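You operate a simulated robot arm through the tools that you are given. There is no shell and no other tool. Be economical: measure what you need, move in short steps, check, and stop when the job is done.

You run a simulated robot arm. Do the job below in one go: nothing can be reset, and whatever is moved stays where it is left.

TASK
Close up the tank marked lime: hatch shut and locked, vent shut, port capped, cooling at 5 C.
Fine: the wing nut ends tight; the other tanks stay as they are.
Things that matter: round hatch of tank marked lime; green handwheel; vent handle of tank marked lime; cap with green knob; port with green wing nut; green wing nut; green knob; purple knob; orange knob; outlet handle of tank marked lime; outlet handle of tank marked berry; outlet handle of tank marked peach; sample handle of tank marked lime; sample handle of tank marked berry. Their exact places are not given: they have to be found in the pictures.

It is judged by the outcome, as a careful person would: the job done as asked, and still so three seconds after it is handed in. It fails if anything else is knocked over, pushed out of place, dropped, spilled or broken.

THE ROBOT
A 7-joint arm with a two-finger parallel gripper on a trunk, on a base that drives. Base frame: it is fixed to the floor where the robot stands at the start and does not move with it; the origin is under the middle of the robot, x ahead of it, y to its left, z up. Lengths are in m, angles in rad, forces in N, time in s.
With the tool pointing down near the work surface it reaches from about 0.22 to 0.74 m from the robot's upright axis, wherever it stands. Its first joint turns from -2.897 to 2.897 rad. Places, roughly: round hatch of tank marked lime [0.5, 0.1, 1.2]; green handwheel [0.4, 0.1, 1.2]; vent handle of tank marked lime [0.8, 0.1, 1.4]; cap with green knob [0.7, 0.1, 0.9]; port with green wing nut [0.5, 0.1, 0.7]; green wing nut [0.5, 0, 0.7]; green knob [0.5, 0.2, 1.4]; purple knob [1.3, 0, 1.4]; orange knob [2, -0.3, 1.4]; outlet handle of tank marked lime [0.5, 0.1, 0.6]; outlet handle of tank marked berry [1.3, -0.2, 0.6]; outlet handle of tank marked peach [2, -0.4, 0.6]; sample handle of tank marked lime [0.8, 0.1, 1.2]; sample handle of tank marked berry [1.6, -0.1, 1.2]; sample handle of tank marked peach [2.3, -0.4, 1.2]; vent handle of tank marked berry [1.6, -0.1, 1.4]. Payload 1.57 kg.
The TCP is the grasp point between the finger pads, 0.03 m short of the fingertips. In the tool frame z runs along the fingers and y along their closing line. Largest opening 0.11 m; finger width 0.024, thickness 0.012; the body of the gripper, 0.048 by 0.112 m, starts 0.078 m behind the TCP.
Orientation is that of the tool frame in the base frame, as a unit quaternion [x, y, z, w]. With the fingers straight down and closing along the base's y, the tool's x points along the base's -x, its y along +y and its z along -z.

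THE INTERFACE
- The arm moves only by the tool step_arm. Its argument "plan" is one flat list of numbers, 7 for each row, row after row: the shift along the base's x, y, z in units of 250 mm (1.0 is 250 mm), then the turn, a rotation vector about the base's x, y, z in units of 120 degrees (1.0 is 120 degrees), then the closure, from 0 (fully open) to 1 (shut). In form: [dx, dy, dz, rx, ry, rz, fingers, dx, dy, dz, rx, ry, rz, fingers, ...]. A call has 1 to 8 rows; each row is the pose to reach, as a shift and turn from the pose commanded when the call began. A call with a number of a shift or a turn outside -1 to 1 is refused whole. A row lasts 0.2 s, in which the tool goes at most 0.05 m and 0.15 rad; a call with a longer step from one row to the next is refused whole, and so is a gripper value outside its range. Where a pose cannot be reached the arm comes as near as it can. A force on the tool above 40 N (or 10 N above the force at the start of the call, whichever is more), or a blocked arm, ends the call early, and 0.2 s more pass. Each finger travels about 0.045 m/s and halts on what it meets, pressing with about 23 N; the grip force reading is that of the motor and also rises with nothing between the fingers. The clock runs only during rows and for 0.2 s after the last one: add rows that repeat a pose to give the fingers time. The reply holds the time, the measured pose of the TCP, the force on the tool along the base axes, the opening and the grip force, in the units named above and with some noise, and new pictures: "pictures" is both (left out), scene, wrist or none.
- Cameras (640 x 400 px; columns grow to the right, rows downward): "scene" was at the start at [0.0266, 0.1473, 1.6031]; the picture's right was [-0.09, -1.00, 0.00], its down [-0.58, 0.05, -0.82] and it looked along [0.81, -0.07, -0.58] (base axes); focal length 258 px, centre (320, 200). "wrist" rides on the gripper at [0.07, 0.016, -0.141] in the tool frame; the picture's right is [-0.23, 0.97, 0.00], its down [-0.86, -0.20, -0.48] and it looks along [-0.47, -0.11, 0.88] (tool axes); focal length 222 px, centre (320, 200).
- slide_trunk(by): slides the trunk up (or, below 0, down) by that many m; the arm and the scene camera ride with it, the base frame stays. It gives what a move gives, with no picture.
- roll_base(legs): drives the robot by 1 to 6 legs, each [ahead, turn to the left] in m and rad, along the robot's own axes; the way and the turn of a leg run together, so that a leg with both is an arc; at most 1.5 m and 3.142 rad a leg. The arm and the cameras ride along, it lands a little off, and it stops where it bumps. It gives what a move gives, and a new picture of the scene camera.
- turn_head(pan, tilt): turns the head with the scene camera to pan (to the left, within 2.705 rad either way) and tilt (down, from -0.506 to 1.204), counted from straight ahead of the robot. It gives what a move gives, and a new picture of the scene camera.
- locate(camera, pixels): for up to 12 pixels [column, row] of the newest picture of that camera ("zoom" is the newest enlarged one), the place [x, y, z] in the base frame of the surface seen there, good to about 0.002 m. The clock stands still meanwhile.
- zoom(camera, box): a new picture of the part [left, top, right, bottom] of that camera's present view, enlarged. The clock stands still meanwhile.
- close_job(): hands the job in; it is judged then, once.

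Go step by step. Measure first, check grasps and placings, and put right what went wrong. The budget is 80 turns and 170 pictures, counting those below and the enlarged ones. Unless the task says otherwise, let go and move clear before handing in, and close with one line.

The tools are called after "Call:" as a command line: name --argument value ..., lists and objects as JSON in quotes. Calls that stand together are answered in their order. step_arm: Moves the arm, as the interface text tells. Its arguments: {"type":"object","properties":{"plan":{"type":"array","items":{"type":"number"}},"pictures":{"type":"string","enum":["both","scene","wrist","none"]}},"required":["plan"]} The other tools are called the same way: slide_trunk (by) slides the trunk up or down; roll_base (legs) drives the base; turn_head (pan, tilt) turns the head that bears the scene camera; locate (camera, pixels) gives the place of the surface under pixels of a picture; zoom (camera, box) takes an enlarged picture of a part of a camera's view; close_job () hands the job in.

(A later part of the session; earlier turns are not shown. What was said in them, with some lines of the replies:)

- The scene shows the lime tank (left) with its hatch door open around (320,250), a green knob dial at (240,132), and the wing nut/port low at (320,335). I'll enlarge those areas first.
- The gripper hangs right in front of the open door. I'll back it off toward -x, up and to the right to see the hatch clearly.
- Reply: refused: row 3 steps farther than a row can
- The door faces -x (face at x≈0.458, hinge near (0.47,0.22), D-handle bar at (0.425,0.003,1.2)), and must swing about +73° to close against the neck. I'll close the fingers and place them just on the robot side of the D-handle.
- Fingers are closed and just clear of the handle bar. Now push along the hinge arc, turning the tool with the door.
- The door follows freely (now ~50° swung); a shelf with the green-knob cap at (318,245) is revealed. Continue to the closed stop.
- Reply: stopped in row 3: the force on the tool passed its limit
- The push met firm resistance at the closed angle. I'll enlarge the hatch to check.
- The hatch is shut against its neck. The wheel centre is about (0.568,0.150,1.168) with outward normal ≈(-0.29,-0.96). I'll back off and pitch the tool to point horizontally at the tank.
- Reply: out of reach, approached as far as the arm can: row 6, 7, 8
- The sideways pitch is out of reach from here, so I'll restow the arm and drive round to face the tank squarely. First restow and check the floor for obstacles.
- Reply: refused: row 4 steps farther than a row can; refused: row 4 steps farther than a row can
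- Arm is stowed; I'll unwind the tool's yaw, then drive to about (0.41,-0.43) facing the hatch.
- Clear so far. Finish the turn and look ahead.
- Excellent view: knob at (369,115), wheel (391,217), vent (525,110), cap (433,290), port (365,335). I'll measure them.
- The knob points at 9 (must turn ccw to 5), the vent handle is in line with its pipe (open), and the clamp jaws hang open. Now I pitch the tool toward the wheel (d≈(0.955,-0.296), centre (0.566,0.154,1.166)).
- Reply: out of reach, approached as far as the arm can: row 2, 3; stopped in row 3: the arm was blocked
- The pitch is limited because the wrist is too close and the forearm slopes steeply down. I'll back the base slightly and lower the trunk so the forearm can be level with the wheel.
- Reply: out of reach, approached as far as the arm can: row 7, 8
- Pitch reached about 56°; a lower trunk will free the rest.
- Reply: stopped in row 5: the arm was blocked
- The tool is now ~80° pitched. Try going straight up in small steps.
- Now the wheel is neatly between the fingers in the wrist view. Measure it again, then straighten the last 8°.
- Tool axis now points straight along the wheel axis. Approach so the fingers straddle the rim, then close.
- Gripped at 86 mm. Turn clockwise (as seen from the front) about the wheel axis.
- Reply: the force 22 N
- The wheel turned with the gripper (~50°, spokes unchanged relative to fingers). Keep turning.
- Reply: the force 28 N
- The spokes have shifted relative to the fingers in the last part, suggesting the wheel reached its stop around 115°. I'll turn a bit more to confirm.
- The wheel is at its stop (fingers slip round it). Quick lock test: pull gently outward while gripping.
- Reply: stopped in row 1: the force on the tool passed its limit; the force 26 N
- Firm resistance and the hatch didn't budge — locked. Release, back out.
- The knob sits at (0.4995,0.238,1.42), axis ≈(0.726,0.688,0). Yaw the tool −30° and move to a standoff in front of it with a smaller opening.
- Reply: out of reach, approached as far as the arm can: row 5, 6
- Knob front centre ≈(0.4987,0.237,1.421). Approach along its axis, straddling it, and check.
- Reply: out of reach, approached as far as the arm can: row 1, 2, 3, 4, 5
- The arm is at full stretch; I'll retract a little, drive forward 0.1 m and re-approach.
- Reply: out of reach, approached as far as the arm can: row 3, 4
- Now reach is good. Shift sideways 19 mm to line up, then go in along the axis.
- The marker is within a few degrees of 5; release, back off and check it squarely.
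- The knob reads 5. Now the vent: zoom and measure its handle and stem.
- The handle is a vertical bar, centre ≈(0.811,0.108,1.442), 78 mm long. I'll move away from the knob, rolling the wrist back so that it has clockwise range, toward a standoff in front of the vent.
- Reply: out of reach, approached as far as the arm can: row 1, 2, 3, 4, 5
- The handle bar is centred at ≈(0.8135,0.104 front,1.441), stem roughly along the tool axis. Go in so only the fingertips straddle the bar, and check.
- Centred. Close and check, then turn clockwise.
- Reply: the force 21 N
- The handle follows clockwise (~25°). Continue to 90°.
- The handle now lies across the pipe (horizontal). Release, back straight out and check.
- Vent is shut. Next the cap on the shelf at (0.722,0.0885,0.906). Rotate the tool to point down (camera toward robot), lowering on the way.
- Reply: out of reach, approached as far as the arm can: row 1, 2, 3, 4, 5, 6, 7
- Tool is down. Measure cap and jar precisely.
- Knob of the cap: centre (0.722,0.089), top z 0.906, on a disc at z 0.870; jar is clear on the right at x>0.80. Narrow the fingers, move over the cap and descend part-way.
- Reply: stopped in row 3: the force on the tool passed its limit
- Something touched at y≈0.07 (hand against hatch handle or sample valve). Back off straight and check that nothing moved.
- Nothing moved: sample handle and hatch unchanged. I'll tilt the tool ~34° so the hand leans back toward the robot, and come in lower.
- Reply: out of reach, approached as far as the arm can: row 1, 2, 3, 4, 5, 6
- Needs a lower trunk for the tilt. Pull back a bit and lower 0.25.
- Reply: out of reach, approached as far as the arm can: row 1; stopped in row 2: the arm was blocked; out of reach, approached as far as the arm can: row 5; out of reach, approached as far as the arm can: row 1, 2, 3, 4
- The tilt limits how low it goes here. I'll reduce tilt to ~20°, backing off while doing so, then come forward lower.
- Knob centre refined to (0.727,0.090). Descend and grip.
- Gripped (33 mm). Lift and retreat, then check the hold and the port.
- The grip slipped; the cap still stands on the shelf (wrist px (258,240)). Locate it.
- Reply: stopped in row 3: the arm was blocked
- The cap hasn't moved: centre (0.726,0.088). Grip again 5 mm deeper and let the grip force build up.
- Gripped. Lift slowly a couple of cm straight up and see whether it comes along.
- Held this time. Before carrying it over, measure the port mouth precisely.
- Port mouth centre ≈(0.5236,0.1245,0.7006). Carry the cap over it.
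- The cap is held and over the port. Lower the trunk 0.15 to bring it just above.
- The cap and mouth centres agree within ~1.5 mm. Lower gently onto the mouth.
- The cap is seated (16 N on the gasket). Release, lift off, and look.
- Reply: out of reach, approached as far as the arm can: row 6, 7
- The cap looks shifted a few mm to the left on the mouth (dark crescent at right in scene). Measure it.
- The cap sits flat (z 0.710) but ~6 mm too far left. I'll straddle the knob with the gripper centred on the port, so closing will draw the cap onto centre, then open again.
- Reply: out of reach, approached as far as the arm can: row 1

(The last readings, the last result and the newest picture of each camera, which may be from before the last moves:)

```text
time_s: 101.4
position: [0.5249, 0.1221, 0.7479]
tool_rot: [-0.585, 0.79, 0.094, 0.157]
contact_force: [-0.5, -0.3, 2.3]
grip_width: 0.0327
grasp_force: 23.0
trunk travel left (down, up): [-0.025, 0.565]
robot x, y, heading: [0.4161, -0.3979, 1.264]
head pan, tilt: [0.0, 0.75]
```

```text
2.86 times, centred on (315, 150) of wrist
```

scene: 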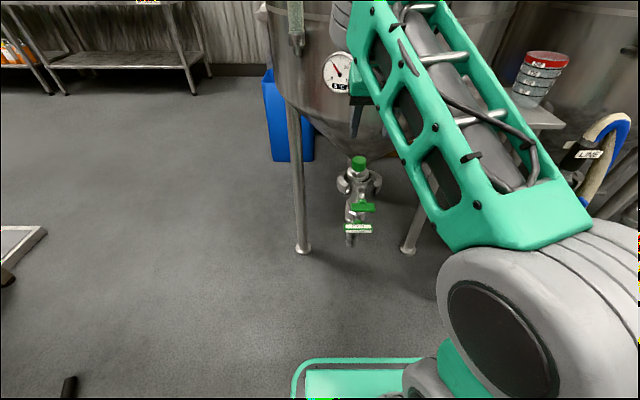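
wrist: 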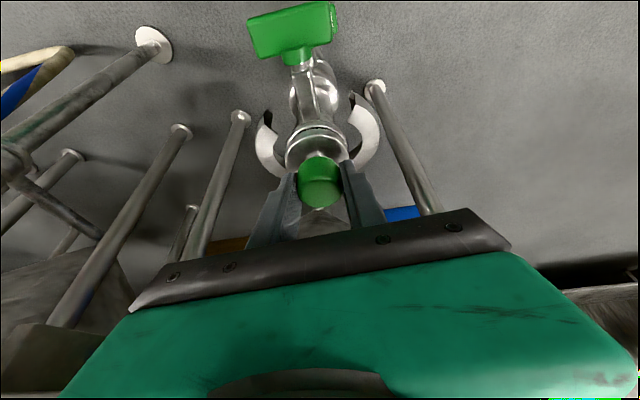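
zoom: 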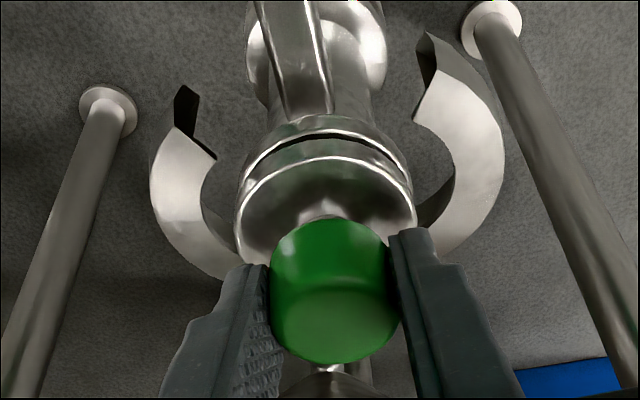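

Centred again. Open gently and check before lifting.

Call:
step_arm --plan '[0, 0, 0, 0, 0, 0, 0.68, 0, 0, 0, 0, 0, 0, 0.64, 0, 0, 0, 0, 0, 0, 0.58, 0, 0, 0, 0, 0, 0, 0.5, 0, 0, 0, 0, 0, 0, 0.45]' --pictures "wrist"

Call:
zoom --camera "wrist" --box '[230, 80, 400, 220]'

Call:
locate --camera "zoom" --pixels '[[242, 235], [412, 225], [325, 160], [325, 340], [245, 175], [405, 165], [272, 300], [395, 295]]'

```text
time_s: 102.6
position: [0.5248, 0.1225, 0.7479]
tool_rot: [-0.585, 0.79, 0.094, 0.157]
contact_force: [-0.5, 0.2, -0.2]
grip_width: 0.0606
grasp_force: 0.1
trunk travel left (down, up): [-0.025, 0.565]
robot x, y, heading: [0.412, -0.4005, 1.264]
head pan, tilt: [0.0, 0.75]
```

wrist: 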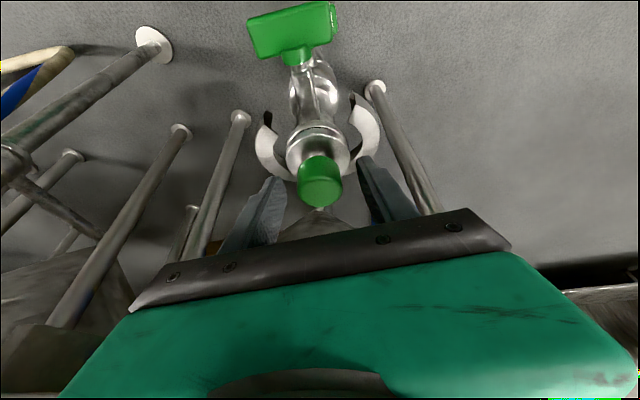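

```text
2.86 times, centred on (315, 150) of wrist
```

zoom: 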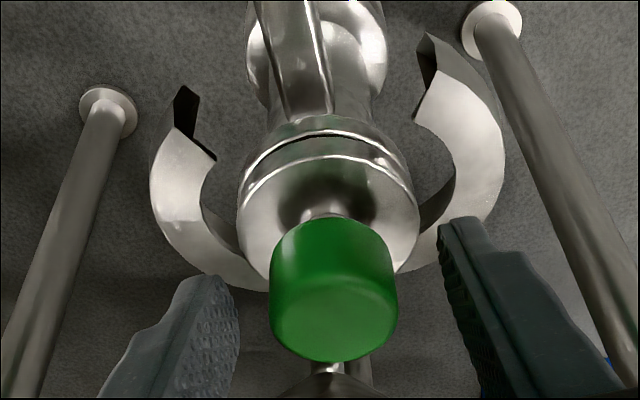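

```text
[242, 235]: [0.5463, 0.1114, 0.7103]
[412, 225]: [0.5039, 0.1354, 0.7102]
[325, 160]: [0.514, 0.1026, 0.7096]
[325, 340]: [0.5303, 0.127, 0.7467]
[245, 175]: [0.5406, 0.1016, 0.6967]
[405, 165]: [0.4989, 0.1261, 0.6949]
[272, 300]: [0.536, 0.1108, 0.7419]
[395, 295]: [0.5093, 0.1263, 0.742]
```

The cap is now centred on the mouth ((0.525,0.123) vs (0.524,0.123)). Lift straight up slowly, then back away and close the fingers for the wing nut.

Call:
step_arm --plan '[0, 0, 0.05, 0, 0, 0, 0.4, 0, 0, 0.1, 0, 0, 0, 0.4, 0, 0, 0.15, 0, 0, 0, 0.4, 0, 0, 0.2, 0, 0, 0, 0.4, -0.02, -0.05, 0.25, 0, 0, 0, 0.6, -0.04, -0.13, 0.27, 0, 0, 0, 0.8, -0.05, -0.2, 0.27, 0, 0, 0, 1]' --pictures "both"

Call:
zoom --camera "scene" --box '[330, 150, 390, 240]'

Call:
zoom --camera "wrist" --box '[220, 10, 380, 190]'

```text
time_s: 104.2
position: [0.5125, 0.0713, 0.8152]
tool_rot: [-0.586, 0.79, 0.093, 0.158]
contact_force: [0.1, 0.2, -0.1]
grip_width: 0.0001
grasp_force: 0.3
trunk travel left (down, up): [-0.025, 0.565]
robot x, y, heading: [0.4134, -0.401, 1.264]
head pan, tilt: [0.0, 0.75]
```

scene: 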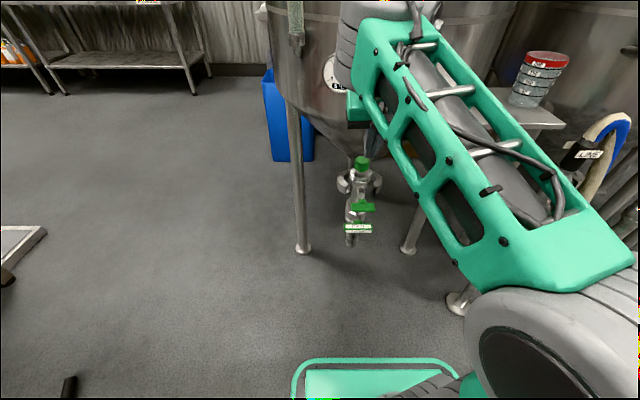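
wrist: 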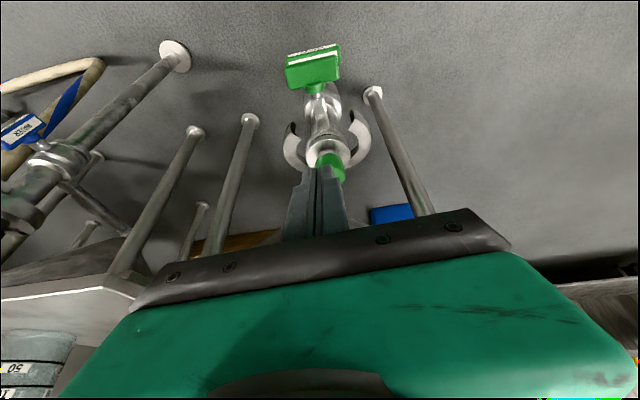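

```text
4.44 times, centred on (360, 195) of scene
```

zoom: 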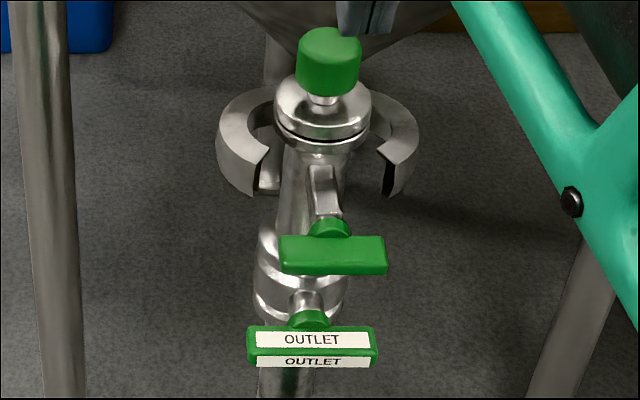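

```text
2.22 times, centred on (300, 100) of wrist
5 turns are left
```

zoom: 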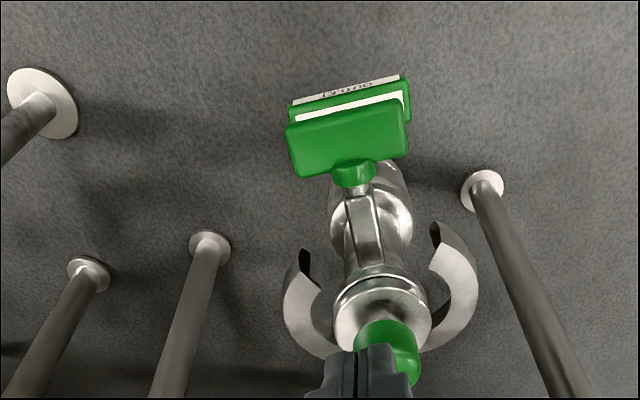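

The cap is well centred. Few turns remain, so I'll measure the wing nut, back the base 0.1 m for arm room, then press its right wing down (clockwise) with closed fingertips, lift and look.

Call:
locate --camera "zoom" --pixels '[[290, 140], [404, 128], [347, 138], [347, 120], [347, 160], [300, 172], [400, 150], [352, 178], [360, 230]]'

Call:
locate --camera "scene" --pixels '[[352, 207], [374, 208], [363, 205], [363, 208], [363, 211], [362, 202]]'

Call:
roll_base --legs '[[-0.1, 0]]'

Call:
step_arm --plan '[0.09, 0.1, -0.1, 0, 0, 0, 1, 0.174, 0.206, -0.2, 0, 0, 0, 1, 0.174, 0.206, -0.36, 0, 0, 0, 1, 0.174, 0.206, -0.44, 0, 0, 0, 1, 0.174, 0.206, -0.5, 0, 0, 0, 1, 0.174, 0.206, -0.57, 0, 0, 0, 1, 0.126, 0.227, -0.57, 0, 0, 0, 1]' --pictures "both"

Call:
step_arm --plan '[0.03, -0.012, 0.06, 0, 0, 0, 1, 0.05, -0.02, 0.2, 0, 0, 0, 1, 0.05, -0.02, 0.32, 0, 0, 0, 1]' --pictures "both"

Call:
zoom --camera "wrist" --box '[220, 20, 420, 200]'

Call:
zoom --camera "scene" --box '[320, 130, 400, 230]'

```text
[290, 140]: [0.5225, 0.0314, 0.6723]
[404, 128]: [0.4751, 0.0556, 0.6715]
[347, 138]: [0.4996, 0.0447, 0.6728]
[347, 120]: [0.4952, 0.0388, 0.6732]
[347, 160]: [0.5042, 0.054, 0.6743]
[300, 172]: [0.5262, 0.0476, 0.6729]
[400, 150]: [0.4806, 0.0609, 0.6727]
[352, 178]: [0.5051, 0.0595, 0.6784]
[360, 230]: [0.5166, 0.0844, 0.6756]
```

```text
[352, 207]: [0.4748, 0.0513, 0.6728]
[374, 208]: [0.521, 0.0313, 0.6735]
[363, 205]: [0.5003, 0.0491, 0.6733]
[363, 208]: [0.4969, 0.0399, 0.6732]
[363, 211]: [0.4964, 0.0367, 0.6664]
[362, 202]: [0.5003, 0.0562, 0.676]
```

```text
time_s: 105.3
position: [0.4812, -0.0262, 0.8145]
tool_rot: [-0.585, 0.79, 0.094, 0.157]
contact_force: [0.4, 0.0, 0.5]
grip_width: 0.0002
grasp_force: 20.9
trunk travel left (down, up): [-0.025, 0.565]
robot x, y, heading: [0.3861, -0.4972, 1.258]
head pan, tilt: [0.0, 0.75]
```

scene: 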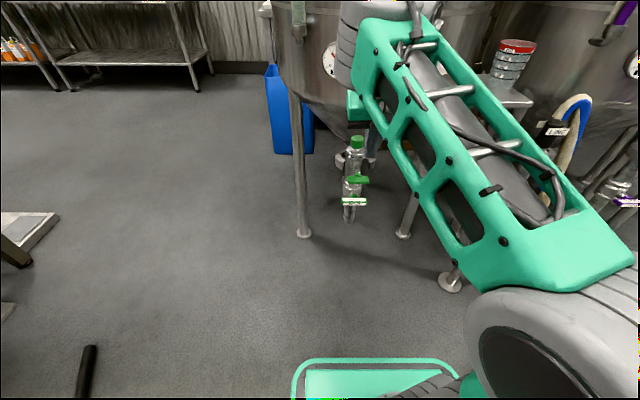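

```text
time_s: 107.0
position: [0.5143, 0.0305, 0.6726]
tool_rot: [-0.584, 0.791, 0.093, 0.157]
contact_force: [10.0, -5.9, -2.6]
grip_width: 0.0001
grasp_force: 21.6
trunk travel left (down, up): [-0.025, 0.565]
robot x, y, heading: [0.3829, -0.4954, 1.256]
head pan, tilt: [0.0, 0.75]
```

scene: 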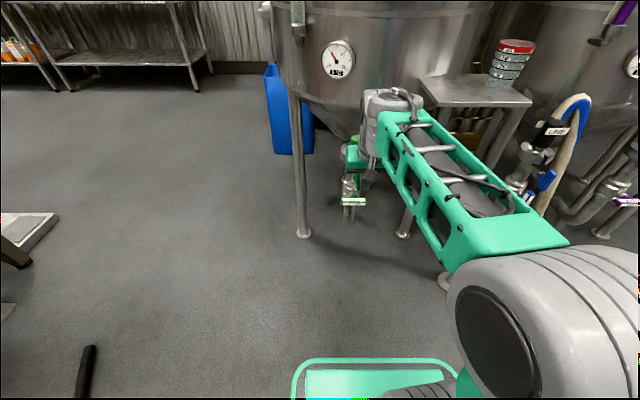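
wrist: 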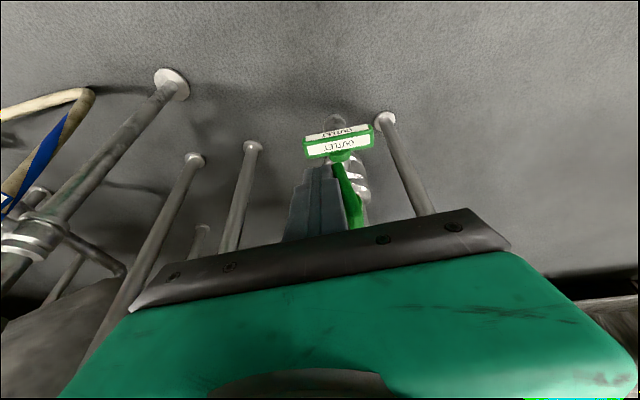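

```text
time_s: 107.8
position: [0.5265, 0.0288, 0.7521]
tool_rot: [-0.586, 0.79, 0.094, 0.157]
contact_force: [0.1, 0.1, -0.3]
grip_width: 0.0002
grasp_force: 21.7
trunk travel left (down, up): [-0.025, 0.565]
robot x, y, heading: [0.3827, -0.4988, 1.261]
head pan, tilt: [0.0, 0.75]
```

scene: 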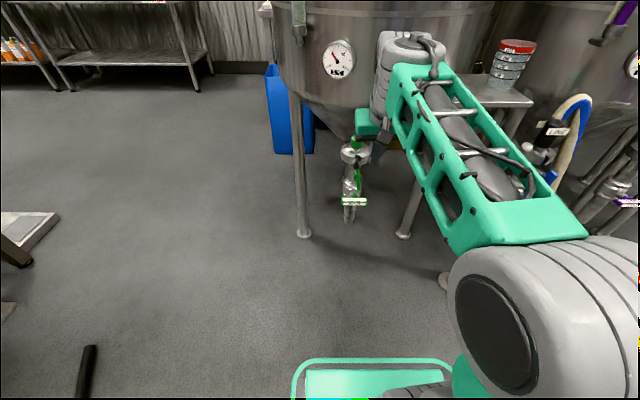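
wrist: 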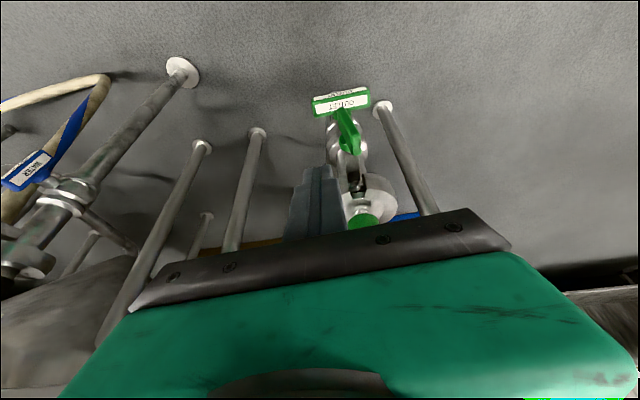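

```text
2.22 times, centred on (320, 110) of wrist
```

zoom: 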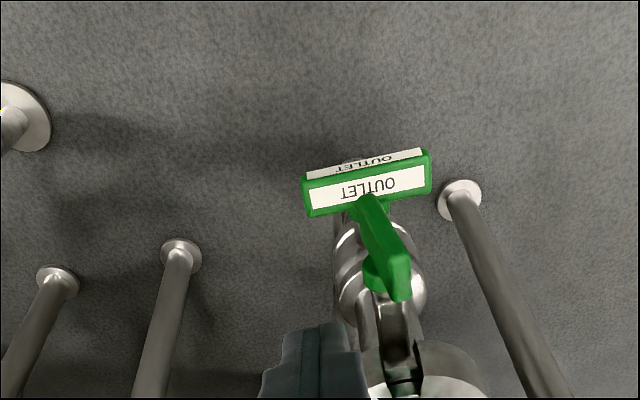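

```text
4.00 times, centred on (360, 180) of scene
4 turns are left
```

zoom: 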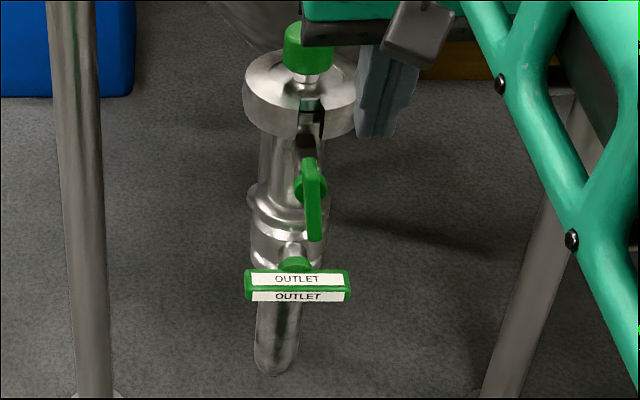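

The press worked: the clamp jaws have closed round the cap and the wing is now vertical (~90° turned). I'll test for tightness by pushing the upper wing further clockwise (left to right), then lift and look.

Call:
step_arm --plan '[-0.11, 0.038, 0.02, 0, 0, 0, 1, -0.228, 0.076, 0.02, 0, 0, 0, 1, -0.228, 0.076, -0.07, 0, 0, 0, 1, -0.228, 0.076, -0.158, 0, 0, 0, 1, -0.19, 0.06, -0.158, 0, 0, 0, 1, -0.16, 0.046, -0.158, 0, 0, 0, 1, -0.13, 0.033, -0.158, 0, 0, 0, 1, -0.1, 0.02, -0.158, 0, 0, 0, 1]' --pictures "wrist"

Call:
zoom --camera "wrist" --box '[240, 60, 420, 230]'

Call:
step_arm --plan '[-0.05, 0.02, 0.02, 0, 0, 0, 1, -0.06, 0.02, 0.15, 0, 0, 0, 1, -0.06, 0.02, 0.3, 0, 0, 0, 1]' --pictures "both"

Call:
zoom --camera "scene" --box '[320, 130, 400, 230]'

Call:
locate --camera "zoom" --pixels '[[311, 165], [313, 235], [311, 200], [300, 185], [270, 75], [330, 90]]'

```text
time_s: 109.3
position: [0.4813, 0.0413, 0.7145]
tool_rot: [-0.593, 0.783, 0.097, 0.158]
contact_force: [-10.9, 8.0, -2.8]
grip_width: 0.0005
grasp_force: 21.1
trunk travel left (down, up): [-0.025, 0.565]
robot x, y, heading: [0.3868, -0.4938, 1.265]
head pan, tilt: [0.0, 0.75]
stopped in row 7: the force on the tool passed its limit (the readings are from after the stop); the commanded pose is now the measured one
```

wrist: 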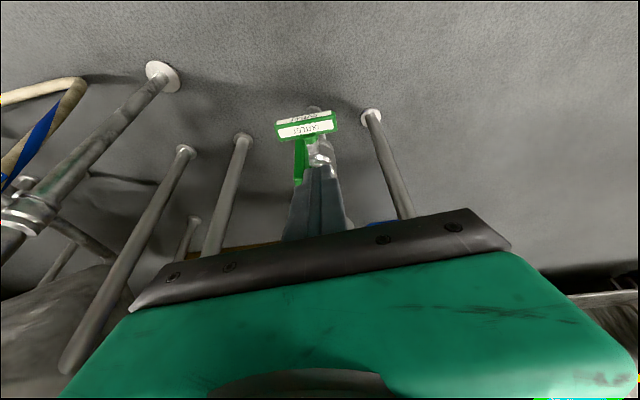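

```text
2.35 times, centred on (330, 145) of wrist
```

zoom: 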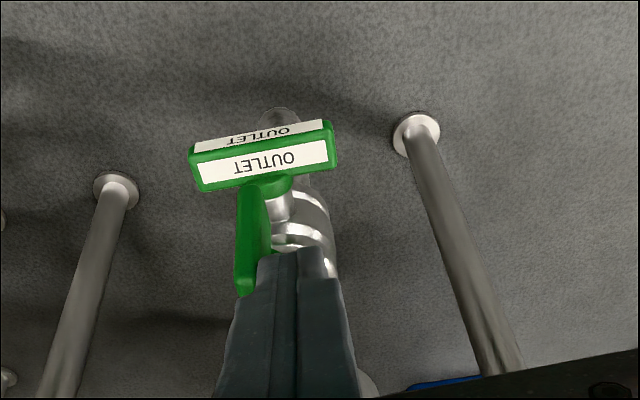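

```text
time_s: 110.1
position: [0.4689, 0.045, 0.792]
tool_rot: [-0.591, 0.785, 0.097, 0.159]
contact_force: [0.1, 0.2, 0.1]
grip_width: 0.0001
grasp_force: 21.4
trunk travel left (down, up): [-0.025, 0.565]
robot x, y, heading: [0.3826, -0.4965, 1.266]
head pan, tilt: [0.0, 0.75]
```

scene: 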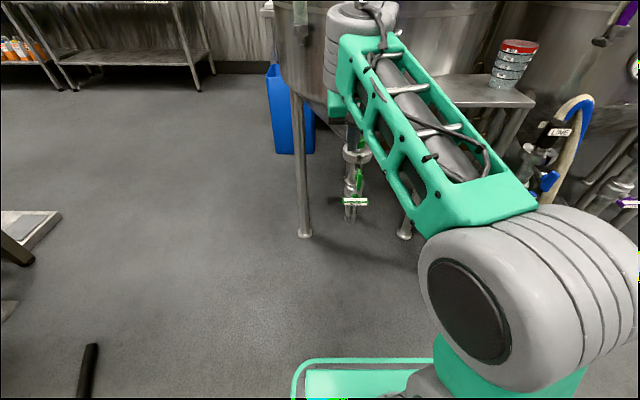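
wrist: 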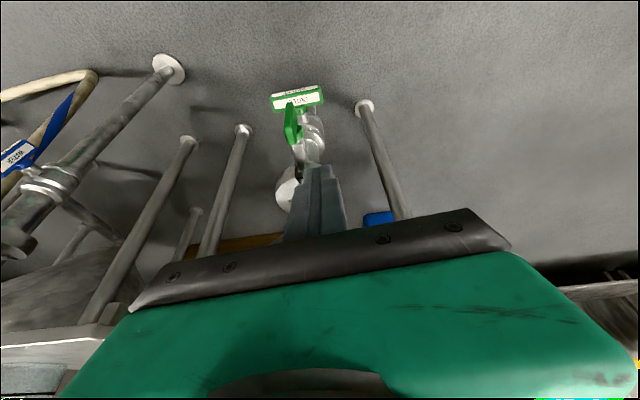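

```text
4.00 times, centred on (360, 180) of scene
```

zoom: 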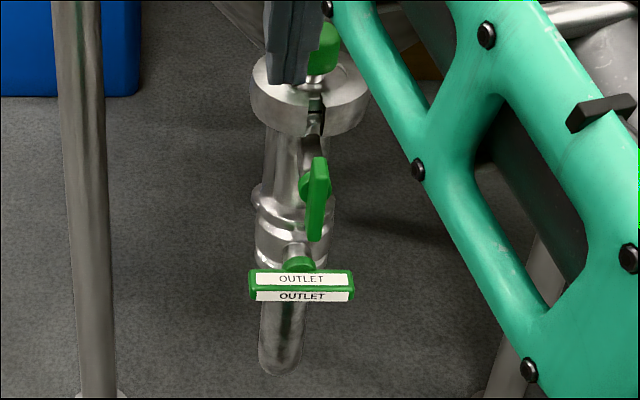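

```text
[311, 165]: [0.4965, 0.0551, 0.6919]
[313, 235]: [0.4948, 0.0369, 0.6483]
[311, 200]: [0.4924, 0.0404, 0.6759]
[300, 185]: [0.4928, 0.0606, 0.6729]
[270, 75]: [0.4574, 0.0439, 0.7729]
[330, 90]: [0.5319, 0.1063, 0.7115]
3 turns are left
```

The wing is vertical and resisted up to the 40 N force limit: tight. The clamp is closed round the cap. Move clear and take a last overall look.

Call:
step_arm --plan '[-0.04, -0.1, 0.1, 0, 0, 0, 0.8, -0.06, -0.2, 0.2, 0, 0, 0, 0.6, -0.06, -0.28, 0.3, 0, 0, 0, 0.5]' --pictures "none"

Call:
roll_base --legs '[[-0.06, 0]]'

Call:
turn_head --pan -0.1 --tilt 0.1

Call:
zoom --camera "scene" --box '[220, 0, 560, 320]'

Call:
turn_head --pan 0.0 --tilt 0.7

Call:
zoom --camera "scene" --box '[300, 80, 420, 240]'

```text
time_s: 110.9
position: [0.4555, -0.028, 0.8306]
tool_rot: [-0.591, 0.785, 0.098, 0.158]
contact_force: [-0.5, 0.0, -0.6]
grip_width: 0.0549
grasp_force: 0.0
out of reach, approached as far as the arm can: row 2, 3
trunk travel left (down, up): [-0.025, 0.565]
robot x, y, heading: [0.3834, -0.4999, 1.263]
head pan, tilt: [0.0, 0.75]
```

```text
time_s: 111.8
position: [0.4367, -0.0849, 0.8307]
tool_rot: [-0.592, 0.784, 0.097, 0.158]
contact_force: [-0.8, 0.0, -0.2]
grip_width: 0.055
grasp_force: 0.0
trunk travel left (down, up): [-0.025, 0.565]
robot x, y, heading: [0.3643, -0.5532, 1.264]
head pan, tilt: [0.0, 0.75]
```

scene: 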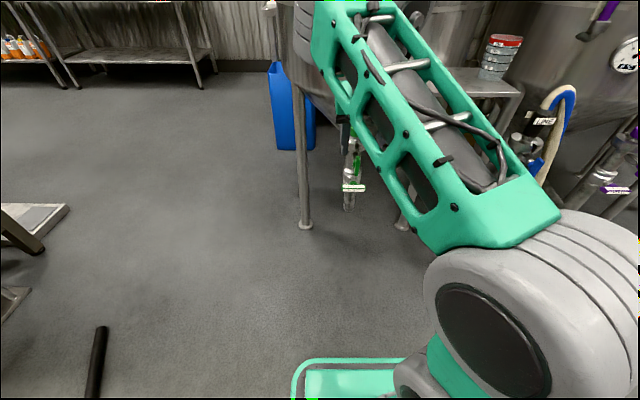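

```text
time_s: 112.9
position: [0.4367, -0.0848, 0.8311]
tool_rot: [-0.592, 0.784, 0.098, 0.158]
contact_force: [-0.6, -0.6, -0.5]
grip_width: 0.0551
grasp_force: 0.1
trunk travel left (down, up): [-0.025, 0.565]
robot x, y, heading: [0.3649, -0.5545, 1.268]
head pan, tilt: [-0.099, 0.099]
```

scene: 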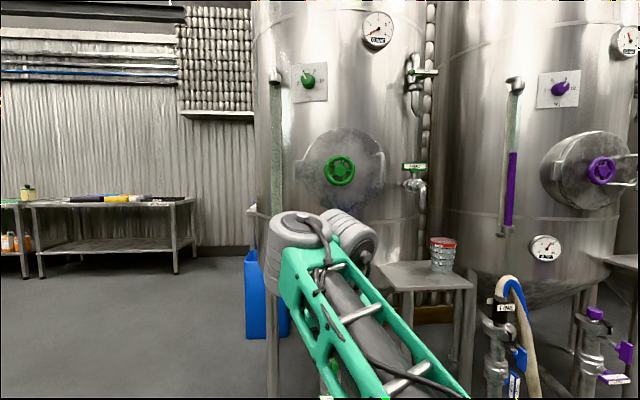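

```text
1.25 times, centred on (390, 160) of scene
```

zoom: 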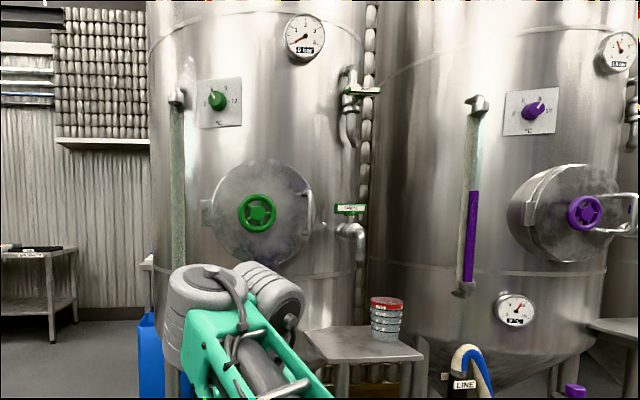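

```text
time_s: 113.9
position: [0.4365, -0.0862, 0.8317]
tool_rot: [-0.592, 0.784, 0.098, 0.158]
contact_force: [-0.6, 0.2, 0.2]
grip_width: 0.0549
grasp_force: 0.0
trunk travel left (down, up): [-0.025, 0.565]
robot x, y, heading: [0.3656, -0.5529, 1.265]
head pan, tilt: [0.0, 0.7]
```

scene: 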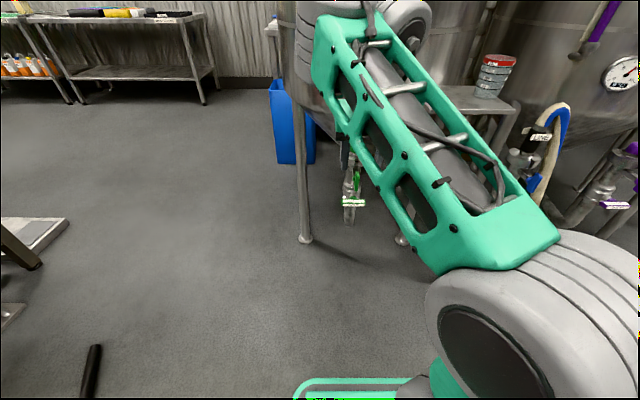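

```text
2.50 times, centred on (360, 160) of scene
2 turns are left
```

zoom: 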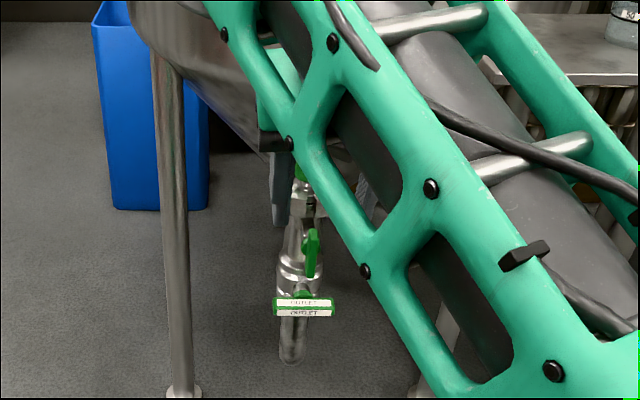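

The last pictures show the hatch shut, the vent handle across its pipe, the knob at 5 and the clamp closed with its wing vertical. The sample and outlet handles are unchanged and the arm is clear, so I'm handing in.

Call:
close_job

```text
The job is handed in.
```

The lime tank is closed up: hatch shut and locked, vent shut, port capped with the wing nut tight, and cooling set to 5 C. The pictures show no change to the other tanks.
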